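You operate a simulated robot arm through the tools that you are given. There is no shell and no other tool.

You are at the controls of a simulated robot arm. One attempt, no reset.

Task
Pack the wooden star in the gift box, put the lid on and add a gold seal.
Fine: seals are in the top drawer; stick it on the lid beside the knob; put the red stick back and shut the drawer. Set down upright: red stick.

Only the result counts: the job must be done as asked and must still hold three seconds after the hand-in. Knocking over, shifting, dropping, spilling or breaking anything else fails it. Lids that push on must go on centred and level and be pressed home; caps that screw on are set level and turned clockwise until they are tight.

Robot
A 7-joint arm with a two-finger parallel gripper, fixed in place. Base frame: the origin is at the foot of the arm, x ahead of it, y to its left, z up. Readings come in cm, degrees, newtons and seconds.
Its first joint turns from -166.0 to 166.0 degrees. Payload 4.4 kg.
The tool frame sits at the grasp point between the pads (the TCP): z along the fingers, y along the line on which they close. The tips reach 2.3 cm beyond it. The gripper opens to 9.4 cm. The fingers are 3.8 cm wide and 1 cm thick; the gripper's body (5.4 by 9.6 cm) begins 3.9 cm behind the TCP.
Orientation is told as [roll, pitch, yaw] about the base's x, y, z axes, in that order, counted from this pose: with the fingers straight down and closing along the base's y, the tool's x points along the base's -x, its y along +y and its z along -z.

Tools
- The arm moves only by the tool apply_moves. Its argument "series" is a list of rows, each an object (a shift or turn left out is 0, a gripper value left out holds the last) with "rotation": the turn, a rotation vector about the tool's x, y, z in units of 8 degrees (1.0 is 8 degrees), a list of three; "translation": the shift along the tool's x, y, z in units of 20 mm (1.0 is 20 mm), a list of three; "hand": the finger opening in cm, from 0 to 9.4. In form: [{"rotation": [rx, ry, rz], "translation": [x, y, z], "hand": hand}, ...]. A call has 1 to 20 rows; each row shifts and turns the commanded pose from where the row before left it, along the tool's axes as they then stand. A call with a number of a shift or a turn outside -1 to 1 is refused whole. A row lasts 0.2 s, in which the tool goes at most 5 cm and 8.6 degrees; a call with a longer step from one row to the next is refused whole, and so is a gripper value outside its range. A pose out of reach is approached as far as the arm can. The call stops where the force on the tool passes 40 N (or 10 N more than at its start, if that is more) or the arm is blocked; 0.2 s more then pass. Each finger travels about 7.2 cm/s and halts on what it meets, pressing with about 24 N; the grip force reading is that of the motor and also rises with nothing between the fingers. The clock runs only during rows and for 0.2 s after the last one: add rows that do not move to give the fingers time. The reply holds the time, the measured pose of the TCP, the force on the tool along the base axes, the opening and the grip force, in the units named above and with some noise, with the torque about the TCP (base axes, N m) and any sound that the robot's microphone picked up.
- Cameras (640 x 400 px; columns grow to the right, rows downward): "scene" is fixed at [40.12, 50.03, 133.75]; the picture's right is [-0.38, -0.93, 0.00], its down [-0.73, 0.30, -0.61] and it looks along [0.57, -0.23, -0.79] (base axes); focal length 254 px, centre (320, 200). "wrist" rides on the gripper at [8.6, 1.6, -7.4] in the tool frame; the picture's right is [-0.18, 0.98, 0.00], its down [-0.58, -0.11, -0.81] and it looks along [-0.79, -0.15, 0.59] (tool axes); focal length 243 px, centre (320, 200). There is no depth. A picture from a camera that has moved, and an enlarged one, comes with that camera's place and axes in the base frame and with its lens.
- snapshot(camera): a new picture of that camera. No time passes.
- zoom(camera, box): a new picture of the part [left, top, right, bottom] of that camera's present view, enlarged. No time passes.
- job_done(): hands the job in; it is judged then, once.

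Places have to be worked out from the pictures, the camera data and where the tool is seen. Open the gripper and draw the arm clear of the work before you hand the job in, unless the task says otherwise.

The tools are called after "Call:" as name(argument=value, ...) on one line, values as JSON. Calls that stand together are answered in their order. apply_moves: Moves the arm, as the interface text tells. Its arguments: {"type":"object","properties":{"series":{"type":"array"}},"required":["series"]} The other tools are called the same way: snapshot (camera) takes a picture; zoom (camera, box) takes an enlarged picture of a part of a camera's view; job_done () hands the job in.

At the start:

```text
t: 0.0
tool_pos: [70.47, 25.26, 106.9]
orientation: [0.0, 0.0, 0.1]
wrist_force: [0.4, 0.6, 0.0]
moment: [-0.01, 0.04, 0.02]
finger_gap: 9.39
grip_force: 0.0
```

scene: 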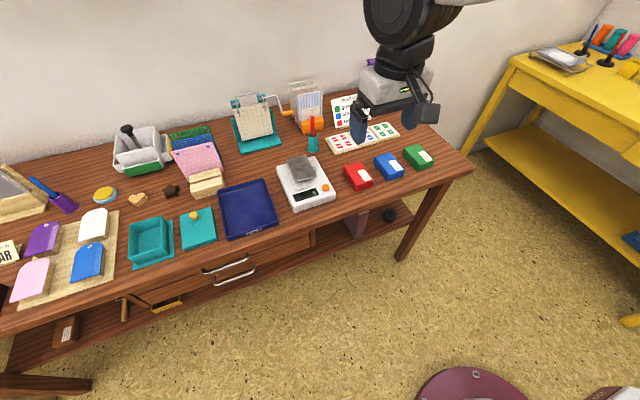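
wrist: 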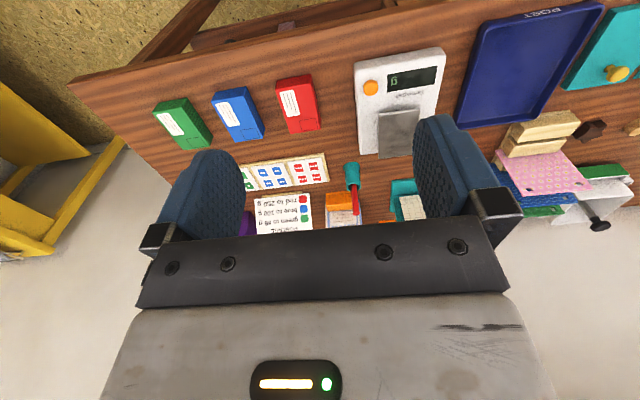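

I start by looking closely at the scene: the gift box, lid, star, drawer and red stick.

Call:
zoom(camera="scene", box=[80, 150, 280, 275])

Call:
zoom(camera="scene", box=[100, 220, 340, 370])

Call:
zoom(camera="scene", box=[220, 70, 420, 195])

Call:
zoom(camera="scene", box=[0, 150, 160, 250])

```text
3.20 times, centred on (180, 212) of scene
camera zoom: at [40.12, 50.03, 133.75], right [-0.38, -0.93, 0.0], down [-0.73, 0.3, -0.61], along [0.57, -0.23, -0.79], focal length 812 px, centre (768, 160)
```

zoom: 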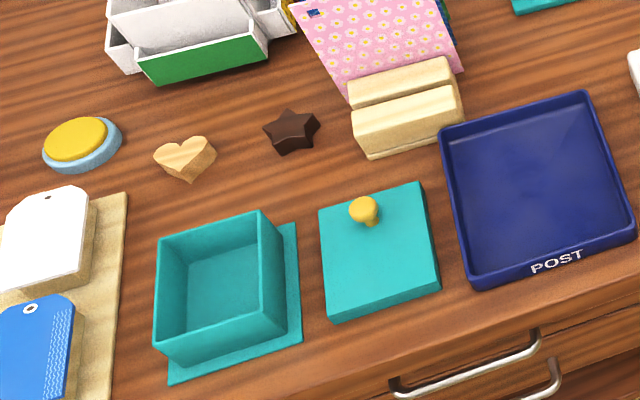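

```text
2.67 times, centred on (220, 295) of scene
camera zoom: at [40.12, 50.03, 133.75], right [-0.38, -0.93, 0.0], down [-0.73, 0.3, -0.61], along [0.57, -0.23, -0.79], focal length 677 px, centre (587, -53)
```

zoom: 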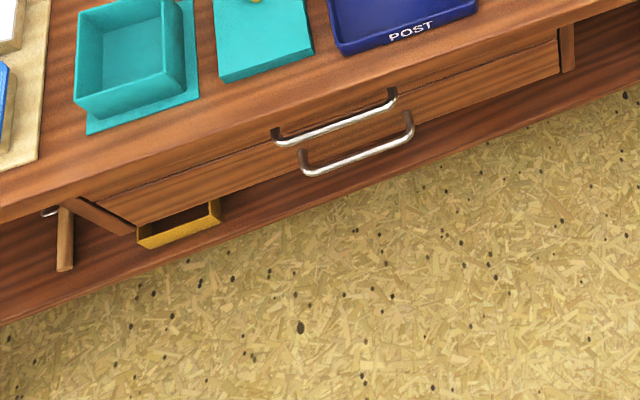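

```text
3.20 times, centred on (320, 132) of scene
camera zoom: at [40.12, 50.03, 133.75], right [-0.38, -0.93, 0.0], down [-0.73, 0.3, -0.61], along [0.57, -0.23, -0.79], focal length 812 px, centre (320, 416)
```

zoom: 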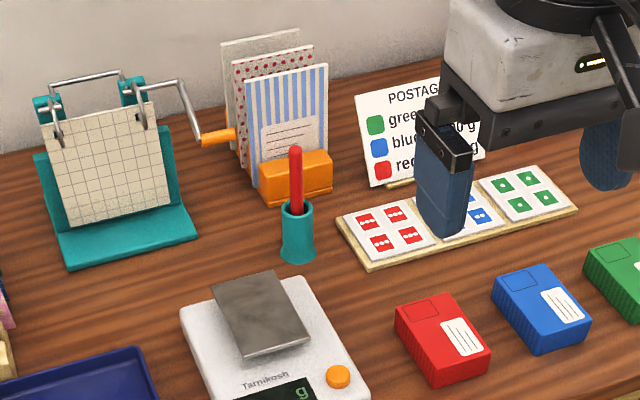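

```text
4.00 times, centred on (80, 200) of scene
camera zoom: at [40.12, 50.03, 133.75], right [-0.38, -0.93, 0.0], down [-0.73, 0.3, -0.61], along [0.57, -0.23, -0.79], focal length 1015 px, centre (1280, 200)
```

zoom: 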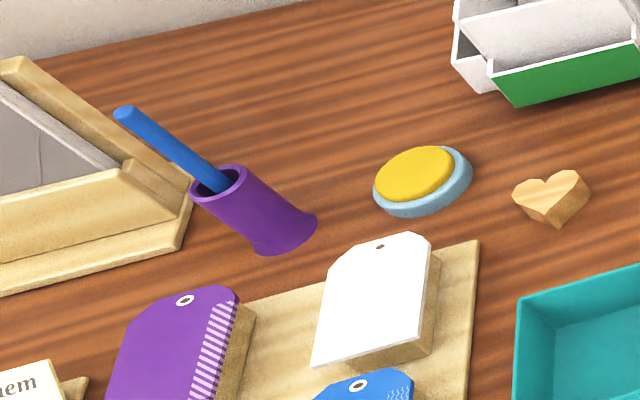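

The star (dark brown) is behind the box and lid, the red stick stands in the teal cup, and the top drawer handle is on the table front. I move the arm left at height so I can view the box area and drawer and triangulate positions.

Call:
apply_moves(series=[{"translation": [0.5, 0.9, 0]}, {"translation": [0.5, 0.9, 0]}, {"translation": [0.5, 0.9, 0]}, {"translation": [0.5, 0.9, 0]}, {"translation": [0.5, 0.9, 0]}, {"translation": [0.5, 0.9, 0]}, {"translation": [0.5, 0.9, 0]}, {"translation": [0.5, 0.9, 0]}, {"translation": [0.5, 0.9, 0]}, {"translation": [0.5, 0.9, 0]}, {"translation": [0.5, 0.9, 0]}, {"translation": [0.5, 0.9, 0]}, {"translation": [0.5, 0.9, 0]}, {"translation": [0.5, 0.9, 0]}, {"translation": [0.5, 0.9, 0]}, {"translation": [0.5, 0.9, 0]}, {"translation": [0.5, 0.9, 0]}, {"translation": [0.5, 0.9, 0]}, {"translation": [0, 0, 0]}, {"translation": [0, 0, 0]}])

Call:
snapshot(camera="wrist")

Call:
snapshot(camera="scene")

```text
t: 4.2
tool_pos: [52.6, 57.74, 106.88]
orientation: [0.1, 0.0, 0.0]
wrist_force: [0.1, -0.7, 0.2]
moment: [-0.02, -0.01, -0.02]
finger_gap: 9.39
grip_force: 0.0
```

```text
taken
camera wrist: at [43.81, 59.26, 114.28], right [0.18, 0.98, 0.0], down [0.58, -0.11, 0.81], along [0.79, -0.15, -0.59], focal length 243 px, centre (320, 200)
```

wrist: 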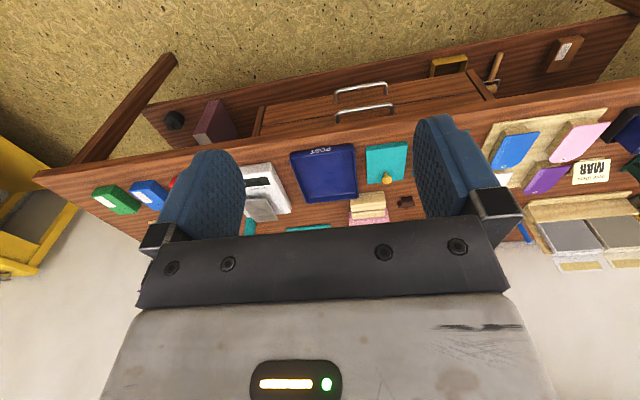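

```text
taken
```

scene: 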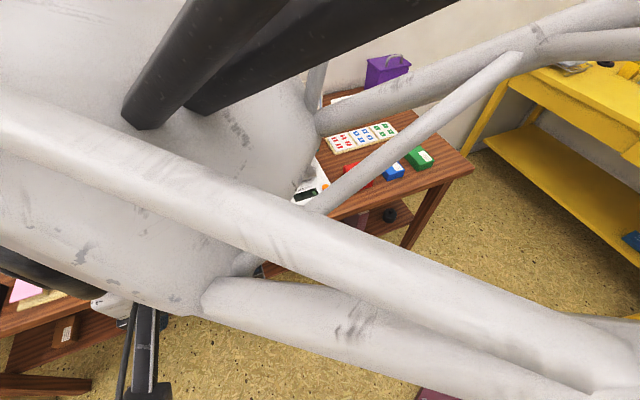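

I zoom into the wrist view for accurate pixel positions of lid, star, and drawer handles.

Call:
zoom(camera="wrist", box=[320, 50, 520, 175])

Call:
zoom(camera="wrist", box=[230, 125, 430, 250])

```text
3.20 times, centred on (420, 112) of wrist
camera zoom: at [43.81, 59.26, 114.28], right [0.18, 0.98, 0.0], down [0.58, -0.11, 0.81], along [0.79, -0.15, -0.59], focal length 776 px, centre (0, 480)
```

zoom: 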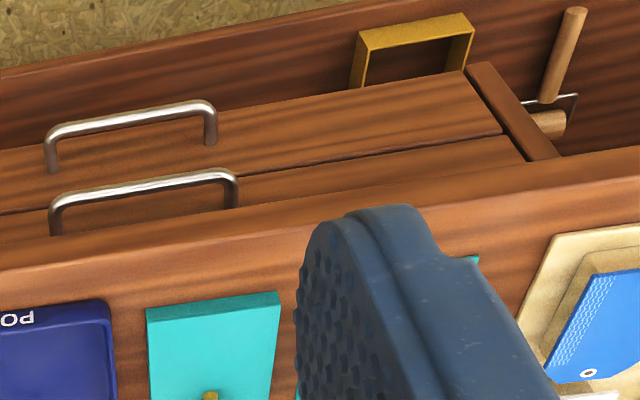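

```text
3.20 times, centred on (330, 188) of wrist
camera zoom: at [43.81, 59.26, 114.28], right [0.18, 0.98, 0.0], down [0.58, -0.11, 0.81], along [0.79, -0.15, -0.59], focal length 776 px, centre (288, 240)
```

zoom: 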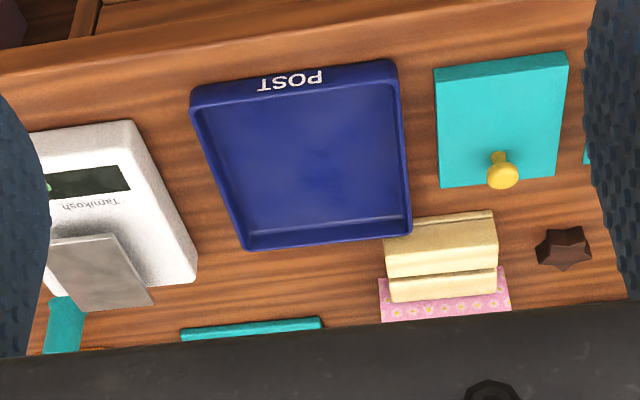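

From two-view triangulation, the knob is at about (87.5, 66.5, 78) and the lid top at z≈75.6, so the table is roughly z≈73.5 and things are ~110 cm from the base axis. I test the reach at a safe height by moving out toward the lid.

Call:
apply_moves(series=[{"translation": [-0.98, 0.143, 0.397]}, {"translation": [-0.98, 0.143, 0.397]}, {"translation": [-0.98, 0.143, 0.397]}, {"translation": [-0.98, 0.143, 0.397]}, {"translation": [-0.98, 0.143, 0.397]}, {"translation": [-0.98, 0.143, 0.397]}, {"translation": [-0.98, 0.143, 0.397]}, {"translation": [-0.98, 0.143, 0.397]}, {"translation": [-0.98, 0.143, 0.397]}, {"translation": [-0.98, 0.143, 0.397]}, {"translation": [-0.98, 0.143, 0.397]}, {"translation": [-0.98, 0.143, 0.397]}, {"translation": [-0.98, 0.143, 0.397]}, {"translation": [-0.98, 0.143, 0.397]}, {"translation": [0, 0, 0]}, {"translation": [0, 0, 0]}, {"translation": [0, 0, 0]}])

Call:
snapshot(camera="wrist")

Call:
snapshot(camera="scene")

```text
t: 7.8
tool_pos: [79.93, 61.82, 95.67]
orientation: [0.1, 0.0, 0.0]
wrist_force: [0.3, -0.3, 0.1]
moment: [-0.02, 0.02, -0.02]
finger_gap: 9.41
grip_force: 0.0
```

```text
taken
camera wrist: at [71.26, 63.34, 102.99], right [0.18, 0.98, 0.0], down [0.58, -0.11, 0.81], along [0.79, -0.15, -0.59], focal length 243 px, centre (320, 200)
```

wrist: 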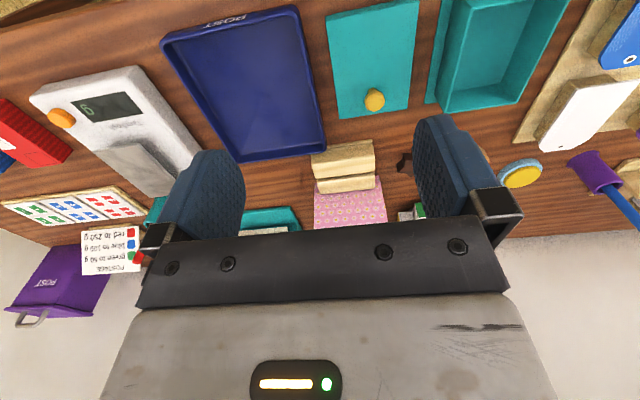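

```text
taken
```

scene: 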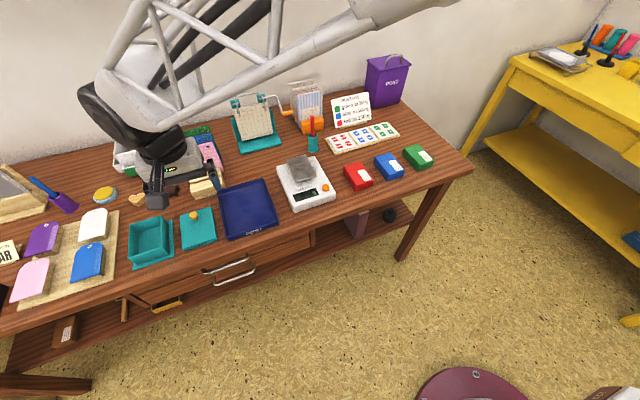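

The arm reached r≈101 cm without trouble. I test further out, to around r≈112 at z≈93.

Call:
apply_moves(series=[{"translation": [-0.9, 0.4, 0.2]}, {"translation": [-0.9, 0.4, 0.2]}, {"translation": [-0.9, 0.4, 0.2]}, {"translation": [-0.9, 0.4, 0.2]}, {"translation": [-0.9, 0.4, 0.2]}, {"translation": [-0.9, 0.4, 0.2]}, {"translation": [0, 0, 0]}, {"translation": [0, 0, 0]}])

Call:
snapshot(camera="wrist")

Call:
snapshot(camera="scene")

```text
t: 9.6
tool_pos: [90.86, 66.41, 93.39]
orientation: [0.1, 0.0, 0.0]
wrist_force: [0.2, 0.0, 0.3]
moment: [0.01, 0.02, 0.02]
finger_gap: 9.41
grip_force: 0.1
```

```text
taken
camera wrist: at [82.15, 67.96, 100.73], right [0.18, 0.98, 0.0], down [0.58, -0.11, 0.81], along [0.79, -0.15, -0.59], focal length 243 px, centre (320, 200)
```

wrist: 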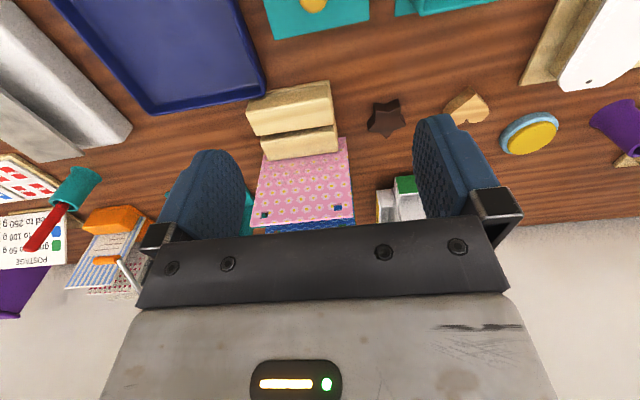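

```text
taken
```

scene: 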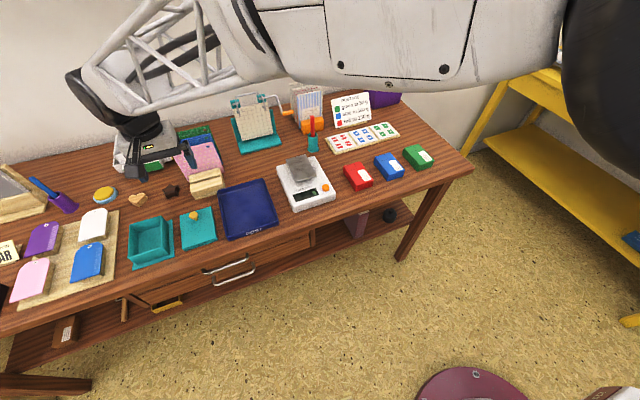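

The tool still reached r≈112 with tool down. I zoom on the star and surroundings from this viewpoint.

Call:
zoom(camera="wrist", box=[240, 70, 480, 220])

Call:
zoom(camera="scene", box=[100, 120, 260, 220])

```text
2.67 times, centred on (360, 145) of wrist
camera zoom: at [82.15, 67.96, 100.73], right [0.18, 0.98, 0.0], down [0.58, -0.11, 0.81], along [0.79, -0.15, -0.59], focal length 647 px, centre (213, 347)
```

zoom: 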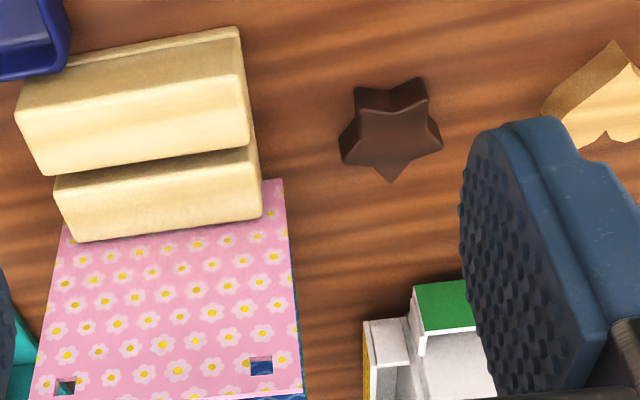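

```text
4.00 times, centred on (180, 170) of scene
camera zoom: at [40.12, 50.03, 133.75], right [-0.38, -0.93, 0.0], down [-0.73, 0.3, -0.61], along [0.57, -0.23, -0.79], focal length 1015 px, centre (880, 320)
```

zoom: 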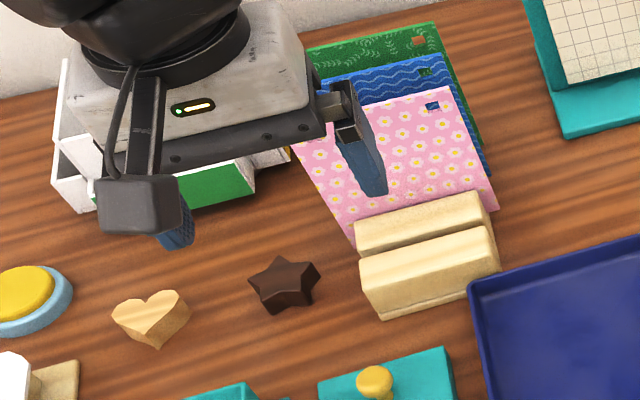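

The star (≈5 cm across, one point facing away from me) is at roughly (102, 73). I move the open gripper above it at z≈86 and check reach.

Call:
apply_moves(series=[{"translation": [-0.95, 0.55, 0.6]}, {"translation": [-0.95, 0.55, 0.6]}, {"translation": [-0.95, 0.55, 0.6]}, {"translation": [-0.95, 0.55, 0.6]}, {"translation": [-0.95, 0.55, 0.6]}, {"translation": [-0.95, 0.55, 0.6]}, {"translation": [0, 0, 0]}, {"translation": [0, 0, 0]}])

Call:
snapshot(camera="wrist")

Call:
zoom(camera="scene", box=[80, 90, 280, 215])

```text
t: 11.4
tool_pos: [102.21, 73.2, 86.26]
orientation: [0.0, 0.0, 0.0]
wrist_force: [-2.2, -0.1, 1.7]
moment: [-0.09, 0.03, -0.16]
finger_gap: 9.39
grip_force: 0.0
```

```text
taken
camera wrist: at [93.54, 74.76, 93.58], right [0.18, 0.98, 0.0], down [0.58, -0.11, 0.81], along [0.79, -0.15, -0.59], focal length 243 px, centre (320, 200)
```

wrist: 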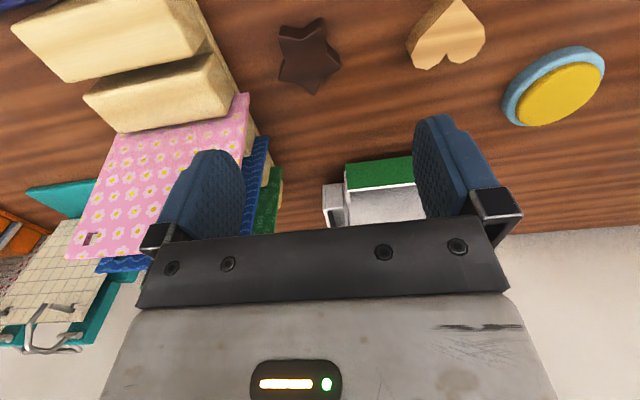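

```text
3.20 times, centred on (180, 152) of scene
camera zoom: at [40.12, 50.03, 133.75], right [-0.38, -0.93, 0.0], down [-0.73, 0.3, -0.61], along [0.57, -0.23, -0.79], focal length 812 px, centre (768, 352)
```

zoom: 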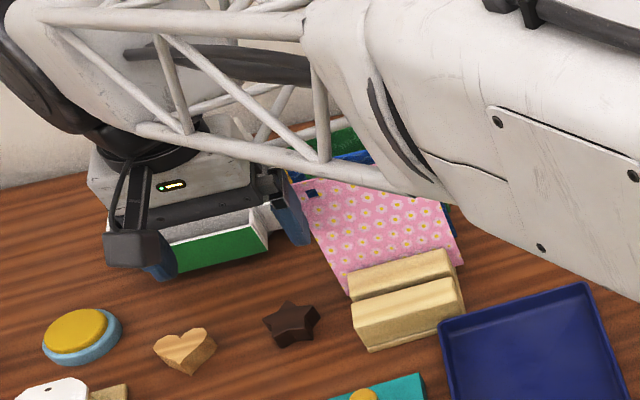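

The reading shows a light contact (−2.2, 0, 1.7 N) – the right-side finger is apparently just touching the pink bag's edge. I back off along the reaction direction (toward me and up) right away.

Call:
apply_moves(series=[{"translation": [0.5, 0.2, -0.5]}, {"translation": [0.8, 0.4, -0.8]}, {"translation": [1, 0.4, -0.8]}, {"translation": [0, 0, 0]}])

Call:
snapshot(camera="wrist")

Call:
zoom(camera="scene", box=[80, 90, 280, 215])

```text
t: 12.4
tool_pos: [97.6, 75.05, 90.25]
orientation: [0.0, 0.0, 0.0]
wrist_force: [0.3, 1.1, 1.1]
moment: [-0.03, -0.01, 0.07]
finger_gap: 9.41
grip_force: 0.1
```

```text
taken
camera wrist: at [88.89, 76.69, 97.63], right [0.18, 0.98, 0.0], down [0.58, -0.11, 0.81], along [0.79, -0.15, -0.59], focal length 243 px, centre (320, 200)
```

wrist: 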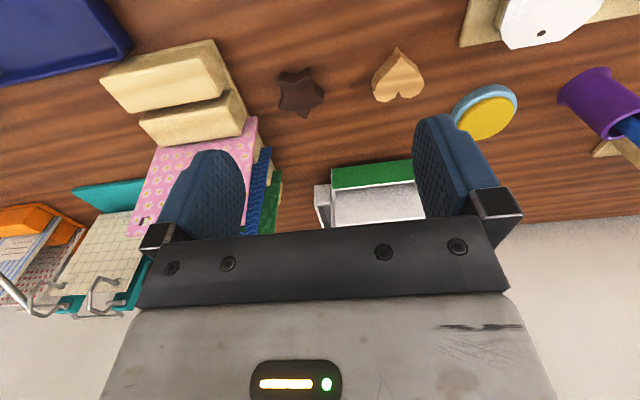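

```text
3.20 times, centred on (180, 152) of scene
camera zoom: at [40.12, 50.03, 133.75], right [-0.38, -0.93, 0.0], down [-0.73, 0.3, -0.61], along [0.57, -0.23, -0.79], focal length 812 px, centre (768, 352)
```

zoom: 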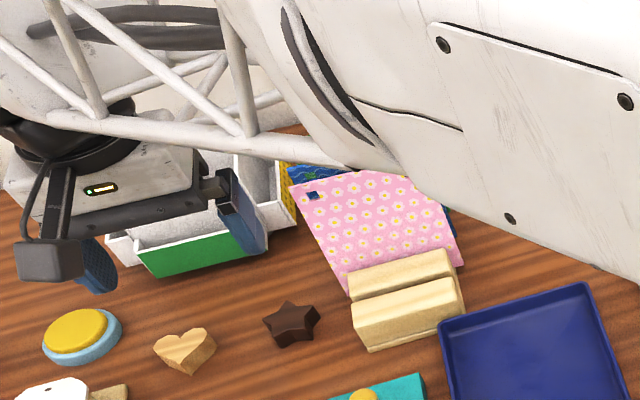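

I compare with the initial view by taking the very same zoom box as at the start, to see whether the bag has shifted.

Call:
zoom(camera="scene", box=[80, 150, 280, 275])

Call:
zoom(camera="wrist", box=[100, 50, 340, 200])

```text
3.20 times, centred on (180, 212) of scene
camera zoom: at [40.12, 50.03, 133.75], right [-0.38, -0.93, 0.0], down [-0.73, 0.3, -0.61], along [0.57, -0.23, -0.79], focal length 812 px, centre (768, 160)
```

zoom: 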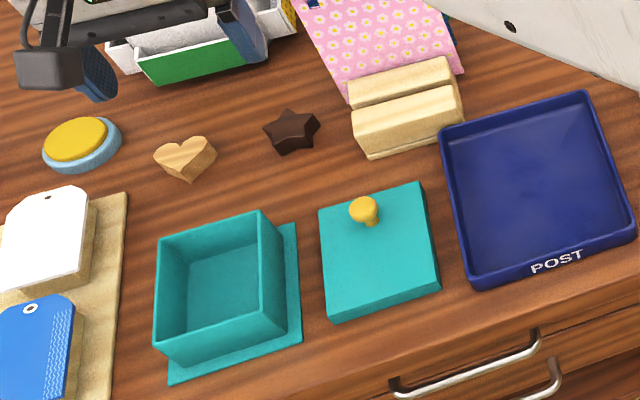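

```text
2.67 times, centred on (220, 125) of wrist
camera zoom: at [88.89, 76.69, 97.63], right [0.18, 0.98, 0.0], down [0.58, -0.11, 0.81], along [0.79, -0.15, -0.59], focal length 647 px, centre (587, 400)
```

zoom: 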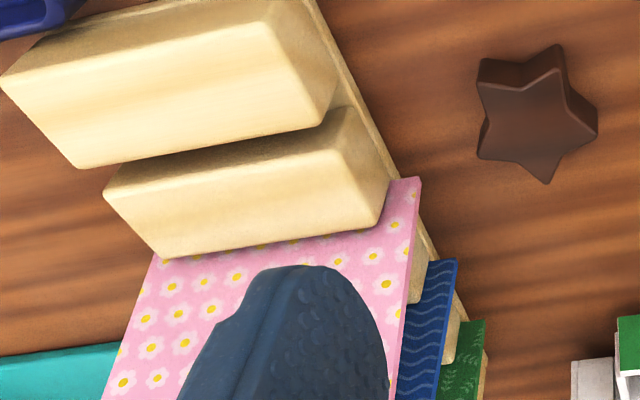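

The pink card appears tilted back slightly in its rack (about 1 cm at its top). I'll keep well clear of it from now on: I raise, turn the gripper −90° in yaw (fingers closing along x, camera on the +y side), so the y extent near the card is small.

Call:
apply_moves(series=[{"translation": [0, 0, -1]}, {"translation": [0, 0, -1]}, {"translation": [0, 0, -1]}, {"rotation": [0, 0, 1]}, {"rotation": [0, 0, 1]}, {"rotation": [0, 0, 1]}, {"rotation": [0, 0, 1]}, {"rotation": [0, 0, 1]}, {"rotation": [0, 0, 1]}, {"rotation": [0, 0, 1]}, {"rotation": [0, 0, 1]}, {"rotation": [0, 0, 1]}, {"rotation": [0, 0, 1]}, {"rotation": [0, 0, 1]}, {"rotation": [0, 0, 0.25]}, {"translation": [0, 0, 0]}, {"translation": [0, 0, 0]}])

Call:
snapshot(camera="wrist")

Call:
snapshot(camera="scene")

```text
t: 16.0
tool_pos: [97.61, 75.13, 96.25]
orientation: [0.1, 0.0, -90.0]
wrist_force: [0.0, -1.1, 0.5]
moment: [-0.01, -0.02, 0.0]
finger_gap: 9.41
grip_force: 0.2
```

```text
taken
camera wrist: at [99.2, 83.72, 103.72], right [0.98, -0.18, 0.0], down [-0.11, -0.58, 0.81], along [-0.15, -0.79, -0.59], focal length 243 px, centre (320, 200)
```

wrist: 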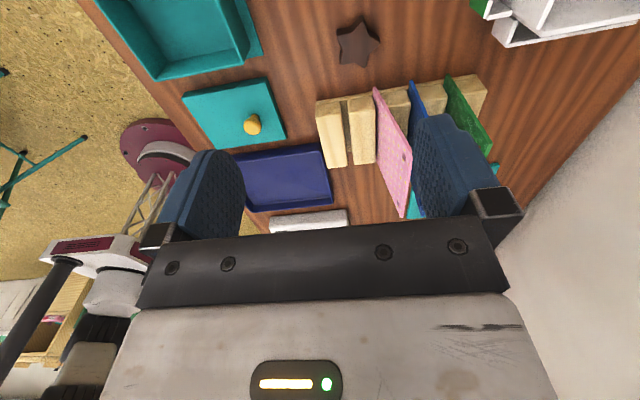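

```text
taken
```

scene: 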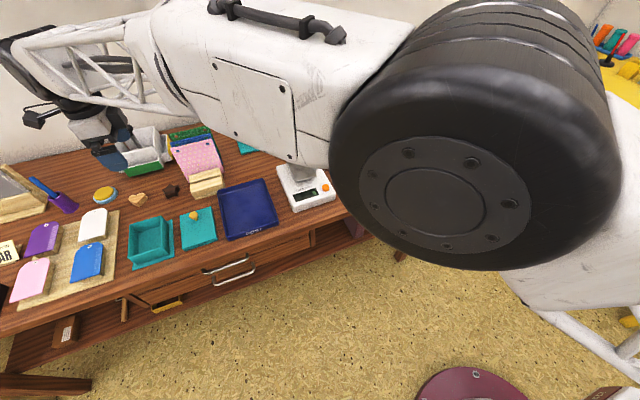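

Good side view of the rack now. I zoom in to check how the cards stand and the star's position.

Call:
zoom(camera="wrist", box=[280, 10, 520, 160])

Call:
zoom(camera="scene", box=[120, 120, 280, 220])

Call:
zoom(camera="wrist", box=[60, 0, 300, 150])

```text
2.67 times, centred on (400, 85) of wrist
camera zoom: at [99.2, 83.72, 103.72], right [0.98, -0.18, 0.0], down [-0.11, -0.58, 0.81], along [-0.15, -0.79, -0.59], focal length 647 px, centre (107, 507)
```

zoom: 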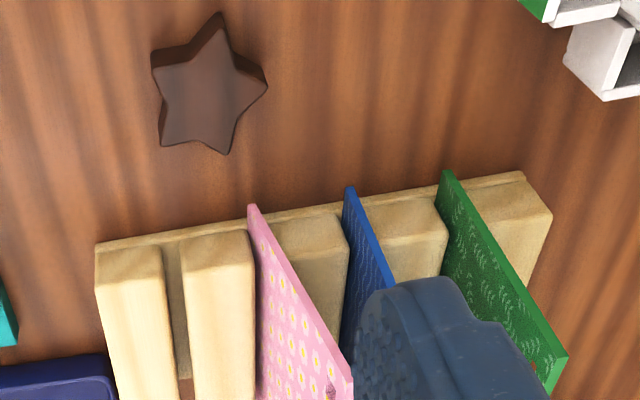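

```text
4.00 times, centred on (200, 170) of scene
camera zoom: at [40.12, 50.03, 133.75], right [-0.38, -0.93, 0.0], down [-0.73, 0.3, -0.61], along [0.57, -0.23, -0.79], focal length 1015 px, centre (800, 320)
```

zoom: 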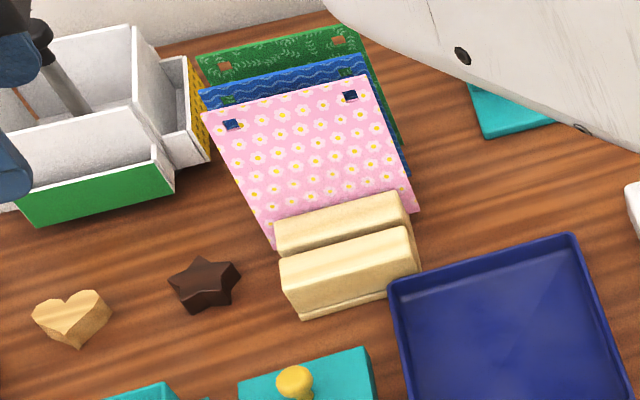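

```text
2.67 times, centred on (180, 75) of wrist
camera zoom: at [99.2, 83.72, 103.72], right [0.98, -0.18, 0.0], down [-0.11, -0.58, 0.81], along [-0.15, -0.79, -0.59], focal length 647 px, centre (693, 533)
```

zoom: 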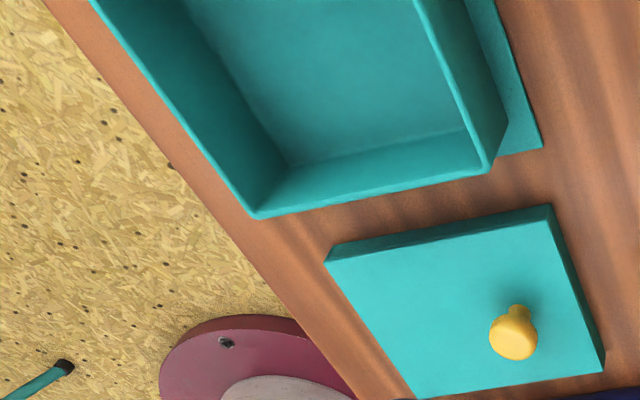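

The star is at about (101.1, 72.2), with the card edges at y≈68. With fingers closing along x I have ~2 cm clearance to the cards; I move above the star and down to z≈84, checking forces.

Call:
apply_moves(series=[{"translation": [-0.5, 0.6, 0]}, {"translation": [-0.5, 0.6, 0]}, {"translation": [-0.45, 0.55, 0]}, {"translation": [0, 0, 0.9]}, {"translation": [0, 0, 0.9]}, {"translation": [0, 0, 0.9]}, {"translation": [0, 0, 0.9]}, {"translation": [0, 0, 0.9]}, {"translation": [0, 0, 0.9]}, {"translation": [0, 0, 0]}, {"translation": [0, 0, 0]}])

Call:
snapshot(camera="wrist")

Call:
snapshot(camera="scene")

```text
t: 18.4
tool_pos: [100.99, 72.2, 85.69]
orientation: [-0.1, 0.0, -90.0]
wrist_force: [-0.5, -0.3, -0.5]
moment: [-0.01, 0.02, 0.0]
finger_gap: 9.39
grip_force: 0.0
```

```text
taken
camera wrist: at [102.59, 80.84, 92.88], right [0.98, -0.18, 0.0], down [-0.11, -0.58, 0.81], along [-0.15, -0.79, -0.59], focal length 243 px, centre (320, 200)
```

wrist: 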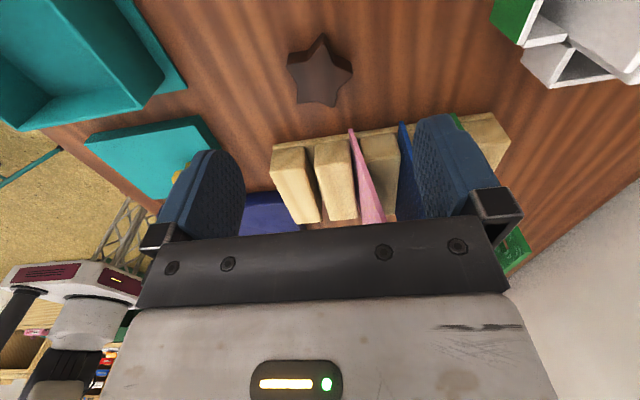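

```text
taken
```

scene: 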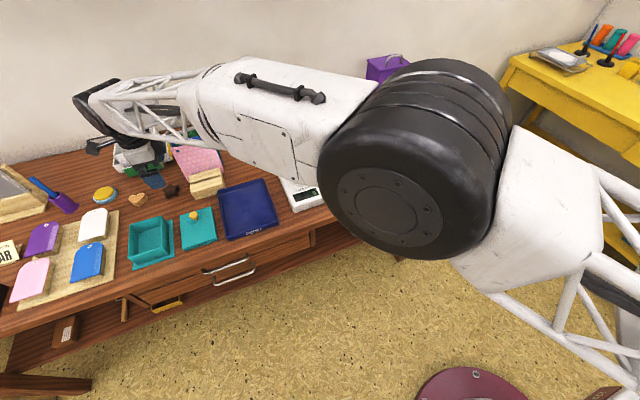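

The star is centred under the TCP (column 320, row ~72). I descend to z≈77.5 and look.

Call:
apply_moves(series=[{"translation": [0, 0, 0.7]}, {"translation": [0, 0, 0.7]}, {"translation": [0, 0, 0.7]}, {"translation": [0, 0, 0.7]}, {"translation": [0, 0, 0.7]}, {"translation": [0, 0, 0.5]}, {"translation": [0, 0, 0]}, {"translation": [0, 0, 0]}])

Call:
snapshot(camera="wrist")

Call:
snapshot(camera="scene")

```text
t: 20.2
tool_pos: [101.04, 72.09, 77.53]
orientation: [0.0, 0.0, -89.9]
wrist_force: [-0.8, 0.3, 0.0]
moment: [0.01, -0.01, 0.02]
finger_gap: 9.38
grip_force: 0.0
```

```text
taken
camera wrist: at [102.62, 80.75, 84.89], right [0.98, -0.18, 0.0], down [-0.11, -0.58, 0.81], along [-0.15, -0.79, -0.59], focal length 243 px, centre (320, 200)
```

wrist: 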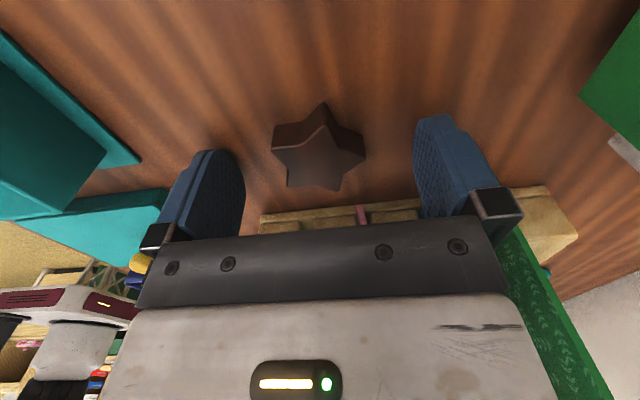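

```text
taken
```

scene: 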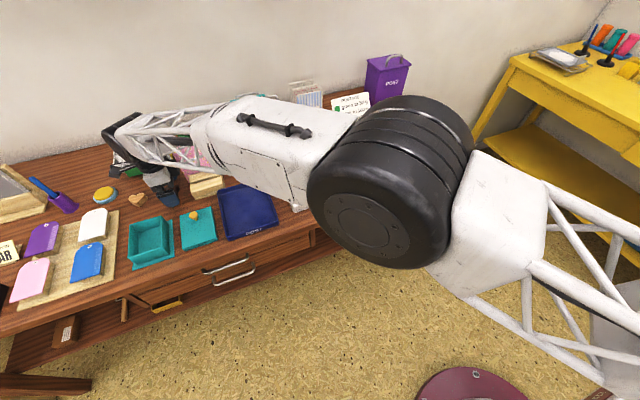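

Star's top face is about z≈75.6 so tips now sit near its top. I lower 1.2 cm more in small steps and close the fingers.

Call:
apply_moves(series=[{"translation": [0, 0, 0.2]}, {"translation": [0, 0, 0.2]}, {"translation": [0, 0, 0.15]}, {"translation": [0, 0, 0]}, {"translation": [0, 0, 0]}])

Call:
snapshot(camera="wrist")

```text
t: 20.9
tool_pos: [101.14, 72.2, 77.25]
orientation: [0.1, 0.1, -90.0]
wrist_force: [-2.4, -1.2, 3.3]
moment: [-0.08, 0.23, 0.03]
finger_gap: 9.41
grip_force: 0.1
stopped in row 3: the force on the tool passed its limit at 50 N (the readings are from after the stop); the commanded pose is now the measured one
```

```text
taken
camera wrist: at [102.68, 80.78, 84.7], right [0.98, -0.18, 0.0], down [-0.11, -0.58, 0.81], along [-0.15, -0.79, -0.59], focal length 243 px, centre (320, 200)
```

wrist: 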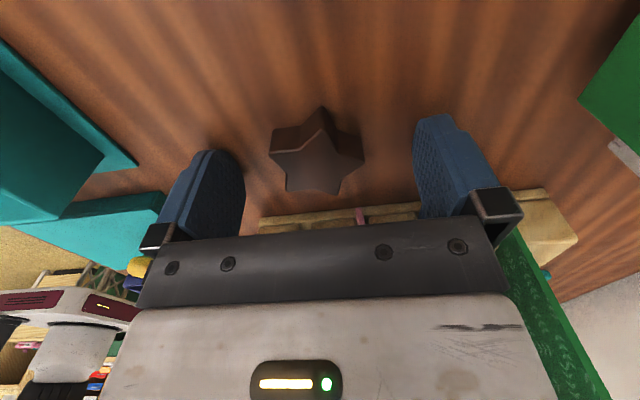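

Tips met the table at TCP z≈77.2, so the tabletop is z≈74.9 and the star top ≈76.2. I raise 2 mm and close on the star.

Call:
apply_moves(series=[{"translation": [0, 0, -0.12]}, {"translation": [0, 0, 0], "hand": 7}, {"translation": [0, 0, 0], "hand": 5.5}, {"translation": [0, 0, 0], "hand": 4.5}, {"translation": [0, 0, 0], "hand": 3.5}, {"translation": [0, 0, 0], "hand": 2.5}, {"translation": [0, 0, 0]}, {"translation": [0, 0, 0]}])

Call:
snapshot(camera="wrist")

```text
t: 22.7
tool_pos: [101.16, 72.27, 77.47]
orientation: [0.0, 0.0, -90.0]
wrist_force: [0.0, 0.1, 0.1]
moment: [0.02, 0.0, -0.04]
finger_gap: 4.14
grip_force: 23.9
```

```text
taken
camera wrist: at [102.68, 80.8, 84.9], right [0.98, -0.18, 0.0], down [-0.11, -0.58, 0.81], along [-0.15, -0.79, -0.59], focal length 243 px, centre (320, 200)
```

wrist: 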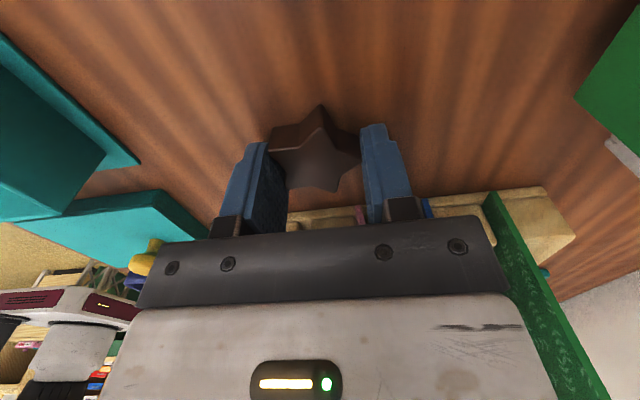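

The star is gripped (4.14 cm across). I lift straight up and then carry it over to the box region at z≈95.

Call:
apply_moves(series=[{"translation": [0, 0, -0.5]}, {"translation": [0, 0, -1]}, {"translation": [0, 0, -1]}, {"translation": [0, 0, -1]}, {"translation": [0, 0, -1]}, {"translation": [0, 0, -1]}, {"translation": [0, 0, -1]}, {"translation": [0, 0, -1]}, {"translation": [0, 0, -1]}, {"translation": [0.375, -1, 0]}, {"translation": [0.375, -1, 0]}, {"translation": [0.375, -1, 0]}, {"translation": [0.375, -1, 0]}, {"translation": [0.375, -1, 0]}, {"translation": [0.375, -1, 0]}, {"translation": [0.375, -1, 0]}, {"translation": [0.375, -1, 0]}, {"translation": [0, 0, 0]}, {"translation": [0, 0, 0]}])

Call:
snapshot(camera="wrist")

Call:
snapshot(camera="scene")

```text
t: 26.7
tool_pos: [85.12, 78.04, 94.47]
orientation: [0.1, 0.0, -90.0]
wrist_force: [-0.5, -0.1, -0.6]
moment: [0.03, -0.01, -0.03]
finger_gap: 4.17
grip_force: 24.3
```

```text
taken
camera wrist: at [86.62, 86.64, 101.84], right [0.98, -0.18, 0.0], down [-0.11, -0.58, 0.81], along [-0.15, -0.79, -0.59], focal length 243 px, centre (320, 200)
```

wrist: 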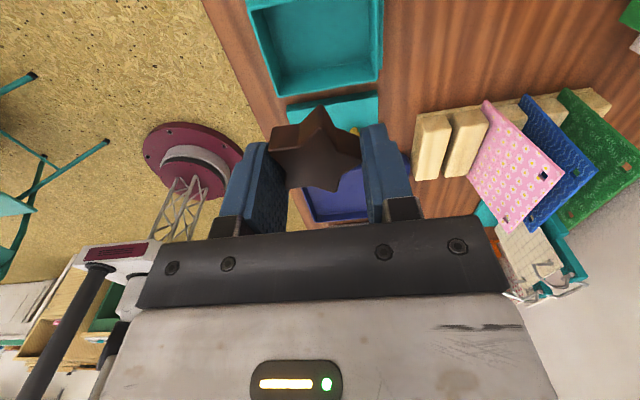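

```text
taken
```

scene: 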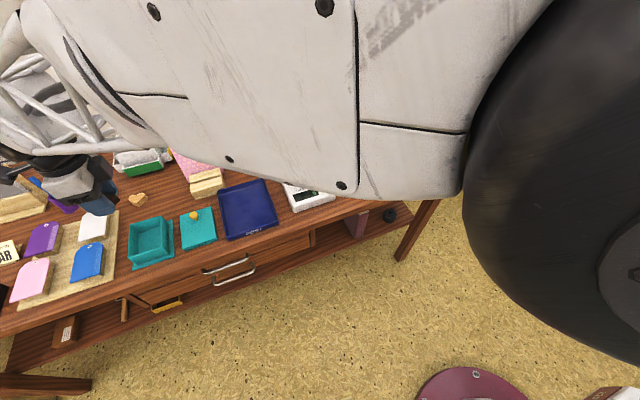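

Now directly above the box; I zoom in on the box for its rim corners.

Call:
zoom(camera="wrist", box=[200, 0, 440, 150])

Call:
zoom(camera="scene", box=[110, 190, 230, 280])

```text
2.67 times, centred on (320, 75) of wrist
camera zoom: at [86.62, 86.64, 101.84], right [0.98, -0.18, 0.0], down [-0.11, -0.58, 0.81], along [-0.15, -0.79, -0.59], focal length 647 px, centre (320, 533)
```

zoom: 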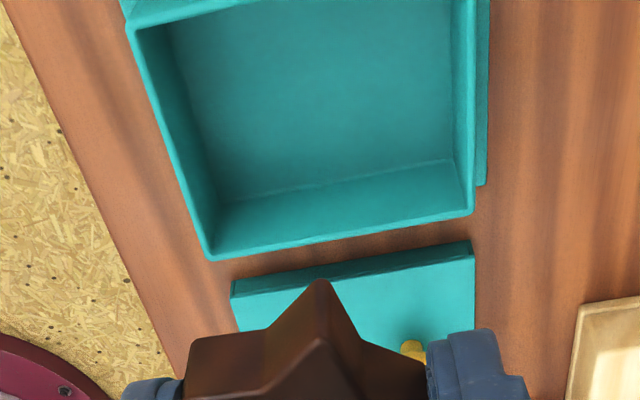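

```text
4.44 times, centred on (170, 235) of scene
camera zoom: at [40.12, 50.03, 133.75], right [-0.38, -0.93, 0.0], down [-0.73, 0.3, -0.61], along [0.57, -0.23, -0.79], focal length 1128 px, centre (987, 44)
```

zoom: 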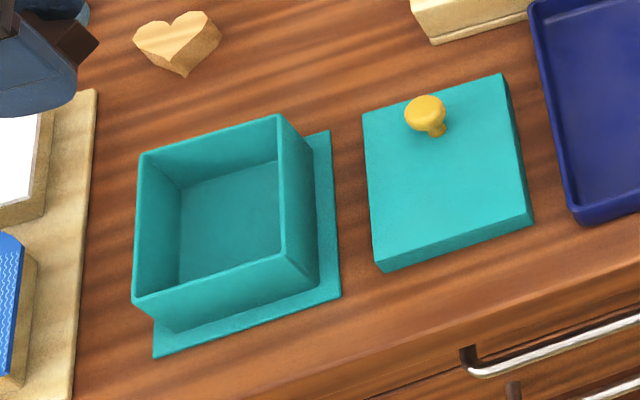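

Box rim is at z≈78.8, x 80–90, y 74–81.6, centre ≈(84.9, 77.8). I descend with the star to TCP z≈80.5 and check alignment.

Call:
apply_moves(series=[{"translation": [-0.1, -0.1, 0.8]}, {"translation": [0, 0, 0.8]}, {"translation": [0, 0, 0.8]}, {"translation": [0, 0, 0.8]}, {"translation": [0, 0, 0.8]}, {"translation": [0, 0, 0.8]}, {"translation": [0, 0, 0.8]}, {"translation": [0, 0, 0.8]}, {"translation": [0, 0, 0.6]}, {"translation": [0, 0, 0]}, {"translation": [0, 0, 0]}])

Call:
snapshot(camera="wrist")

Call:
zoom(camera="scene", box=[60, 150, 260, 275])

```text
t: 29.1
tool_pos: [85.02, 77.98, 80.45]
orientation: [0.0, 0.1, -90.0]
wrist_force: [-0.2, -0.3, -1.6]
moment: [-0.01, -0.01, -0.02]
finger_gap: 4.12
grip_force: 24.0
```

```text
taken
camera wrist: at [86.6, 86.6, 87.8], right [0.98, -0.18, 0.0], down [-0.11, -0.58, 0.81], along [-0.15, -0.79, -0.59], focal length 243 px, centre (320, 200)
```

wrist: 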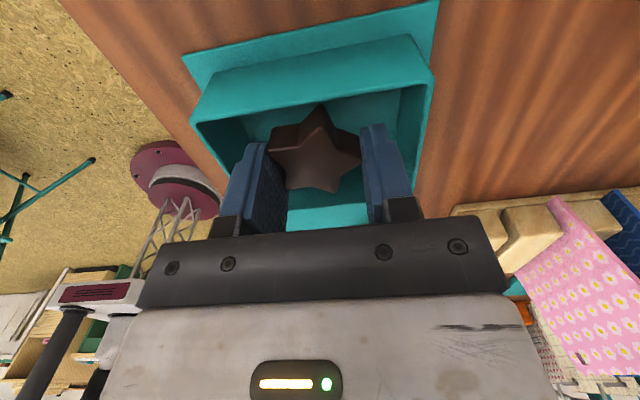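

```text
3.20 times, centred on (160, 212) of scene
camera zoom: at [40.12, 50.03, 133.75], right [-0.38, -0.93, 0.0], down [-0.73, 0.3, -0.61], along [0.57, -0.23, -0.79], focal length 812 px, centre (832, 160)
```

zoom: 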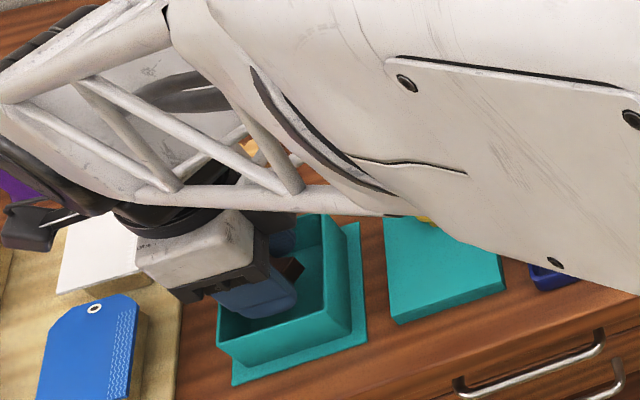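

The star hangs over the box interior with clearance on both sides. I lower ~2 cm and release to a modest opening.

Call:
apply_moves(series=[{"translation": [0, 0, 0.25]}, {"translation": [0, 0, 0.25]}, {"translation": [0, 0, 0.2]}, {"translation": [0, 0, 0.2]}, {"translation": [0, 0, 0.1]}, {"translation": [0, 0, 0]}])

Call:
snapshot(camera="wrist")

```text
t: 30.5
tool_pos: [85.06, 78.06, 78.57]
orientation: [0.1, 0.1, -89.9]
wrist_force: [-0.7, -0.4, 0.7]
moment: [-0.01, -0.02, -0.02]
finger_gap: 4.16
grip_force: 23.9
```

```text
taken
camera wrist: at [86.51, 86.65, 85.86], right [0.98, -0.18, 0.0], down [-0.11, -0.58, 0.81], along [-0.15, -0.79, -0.59], focal length 243 px, centre (320, 200)
```

wrist: 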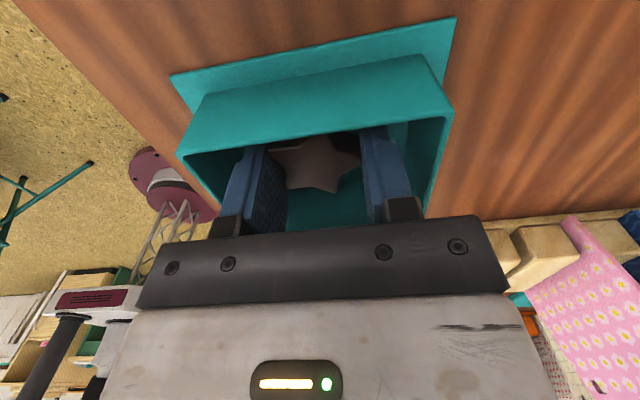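

No contact yet; I lower a few more millimetres and then open.

Call:
apply_moves(series=[{"translation": [0, 0, 0.1]}, {"translation": [0, 0, 0]}])

Call:
apply_moves(series=[{"translation": [0, 0, 0], "hand": 4.8}, {"translation": [0, 0, 0], "hand": 5.6}, {"translation": [0, 0, 0]}, {"translation": [0, 0, 0]}])

Call:
snapshot(camera="wrist")

```text
t: 31.1
tool_pos: [84.87, 77.9, 78.18]
orientation: [0.1, 0.0, -90.1]
wrist_force: [0.9, 0.8, -0.6]
moment: [0.0, -0.02, -0.02]
finger_gap: 4.12
grip_force: 23.9
```

```text
t: 32.1
tool_pos: [84.9, 77.98, 78.32]
orientation: [0.0, 0.2, -90.0]
wrist_force: [0.5, -0.2, 0.3]
moment: [0.03, 0.0, 0.01]
finger_gap: 5.57
grip_force: 0.1
```

```text
taken
camera wrist: at [86.47, 86.62, 85.63], right [0.98, -0.18, 0.0], down [-0.11, -0.58, 0.81], along [-0.15, -0.79, -0.59], focal length 243 px, centre (320, 200)
```

wrist: 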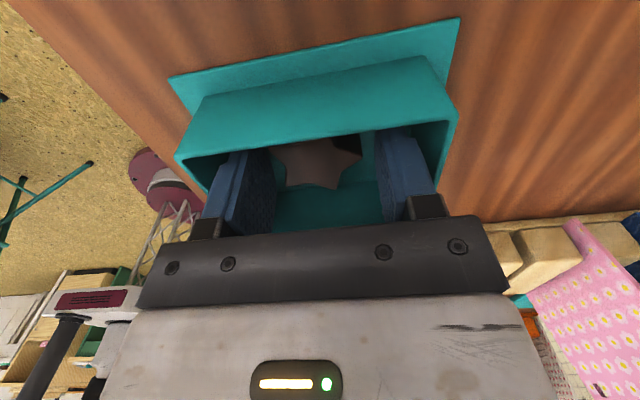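

Star is in the box. I lift straight up and shift toward the lid to look at it from above.

Call:
apply_moves(series=[{"translation": [0, 0, -0.6]}, {"translation": [0, 0, -1]}, {"translation": [0, 0, -1]}, {"translation": [0, 0, -1]}, {"translation": [0, 0, -1]}, {"translation": [0, 0, -1]}, {"translation": [0, 0, -1]}, {"translation": [-0.9, 0.3, 0]}, {"translation": [-0.9, 0.3, 0]}, {"translation": [-0.9, 0.2, 0]}, {"translation": [0, 0, 0]}, {"translation": [0, 0, 0]}])

Call:
snapshot(camera="wrist")

Call:
zoom(camera="wrist", box=[200, 0, 440, 150])

Call:
zoom(camera="scene", box=[110, 190, 230, 280])

```text
t: 34.7
tool_pos: [86.42, 72.64, 91.64]
orientation: [0.1, 0.1, -89.9]
wrist_force: [0.3, 0.0, -0.6]
moment: [0.02, 0.01, 0.02]
finger_gap: 5.6
grip_force: 0.1
```

```text
taken
camera wrist: at [88.02, 81.2, 98.98], right [0.98, -0.18, 0.0], down [-0.11, -0.58, 0.81], along [-0.15, -0.79, -0.59], focal length 243 px, centre (320, 200)
```

wrist: 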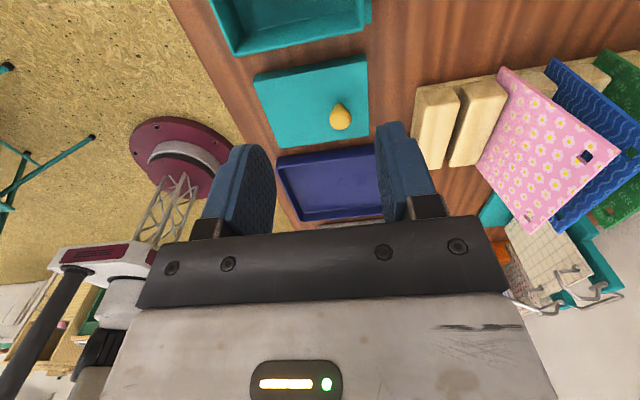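

```text
2.67 times, centred on (320, 75) of wrist
camera zoom: at [88.02, 81.2, 98.98], right [0.98, -0.18, 0.0], down [-0.11, -0.58, 0.81], along [-0.15, -0.79, -0.59], focal length 647 px, centre (320, 533)
```

zoom: 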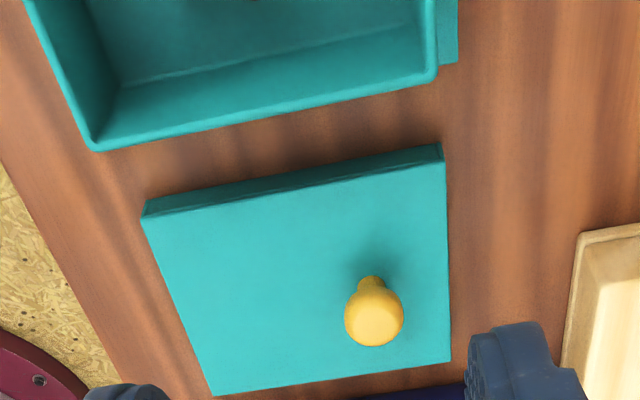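

```text
4.44 times, centred on (170, 235) of scene
camera zoom: at [40.12, 50.03, 133.75], right [-0.38, -0.93, 0.0], down [-0.73, 0.3, -0.61], along [0.57, -0.23, -0.79], focal length 1128 px, centre (987, 44)
```

zoom: 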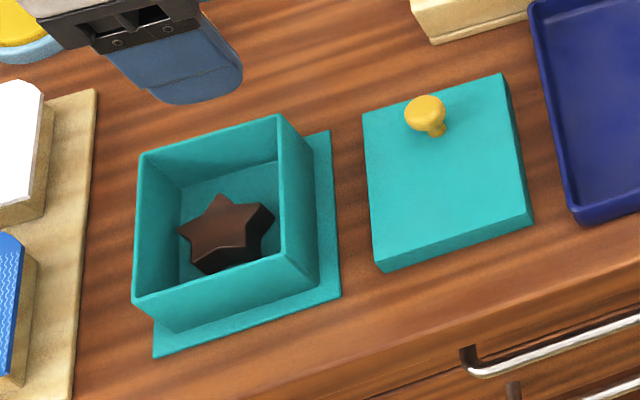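

Star lies in the box. Lid spans x 79.6–90.2, y 62.4–70.7 with its knob at ≈(87.35, 66.55), head around z 78; box is x 80–89.9, y 73.95–81.4. I move above the knob.

Call:
apply_moves(series=[{"translation": [-0.61, 0.093, 0.7]}, {"translation": [-0.61, 0.093, 0.7]}, {"translation": [-0.61, 0.093, 0.7]}, {"translation": [-0.61, 0.093, 0.7]}, {"translation": [-0.61, 0.093, 0.7]}, {"translation": [0, 0, 0]}, {"translation": [0, 0, 0]}])

Call:
snapshot(camera="wrist")

Call:
zoom(camera="scene", box=[100, 150, 260, 250])

```text
t: 36.3
tool_pos: [87.46, 66.23, 84.65]
orientation: [0.1, 0.0, -89.9]
wrist_force: [-0.7, -0.3, -1.1]
moment: [0.0, -0.01, 0.0]
finger_gap: 5.57
grip_force: 0.0
```

```text
taken
camera wrist: at [89.01, 74.99, 91.99], right [0.98, -0.18, 0.0], down [-0.11, -0.58, 0.81], along [-0.15, -0.79, -0.59], focal length 243 px, centre (320, 200)
```

wrist: 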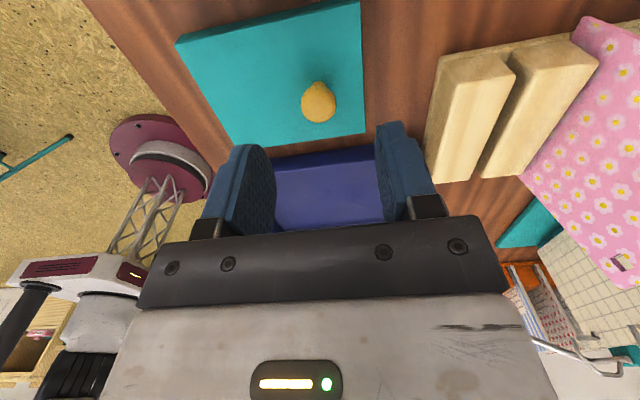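

```text
4.00 times, centred on (180, 200) of scene
camera zoom: at [40.12, 50.03, 133.75], right [-0.38, -0.93, 0.0], down [-0.73, 0.3, -0.61], along [0.57, -0.23, -0.79], focal length 1015 px, centre (880, 200)
```

zoom: 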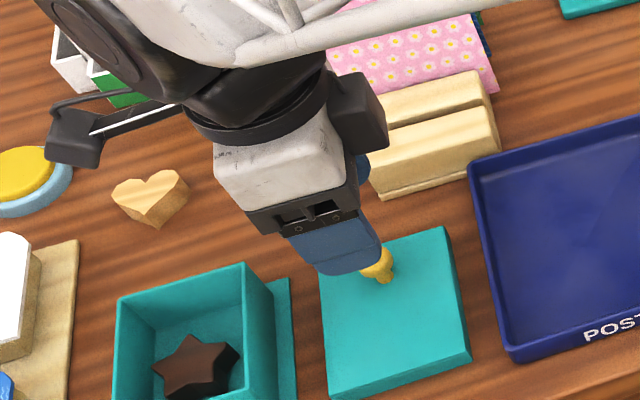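

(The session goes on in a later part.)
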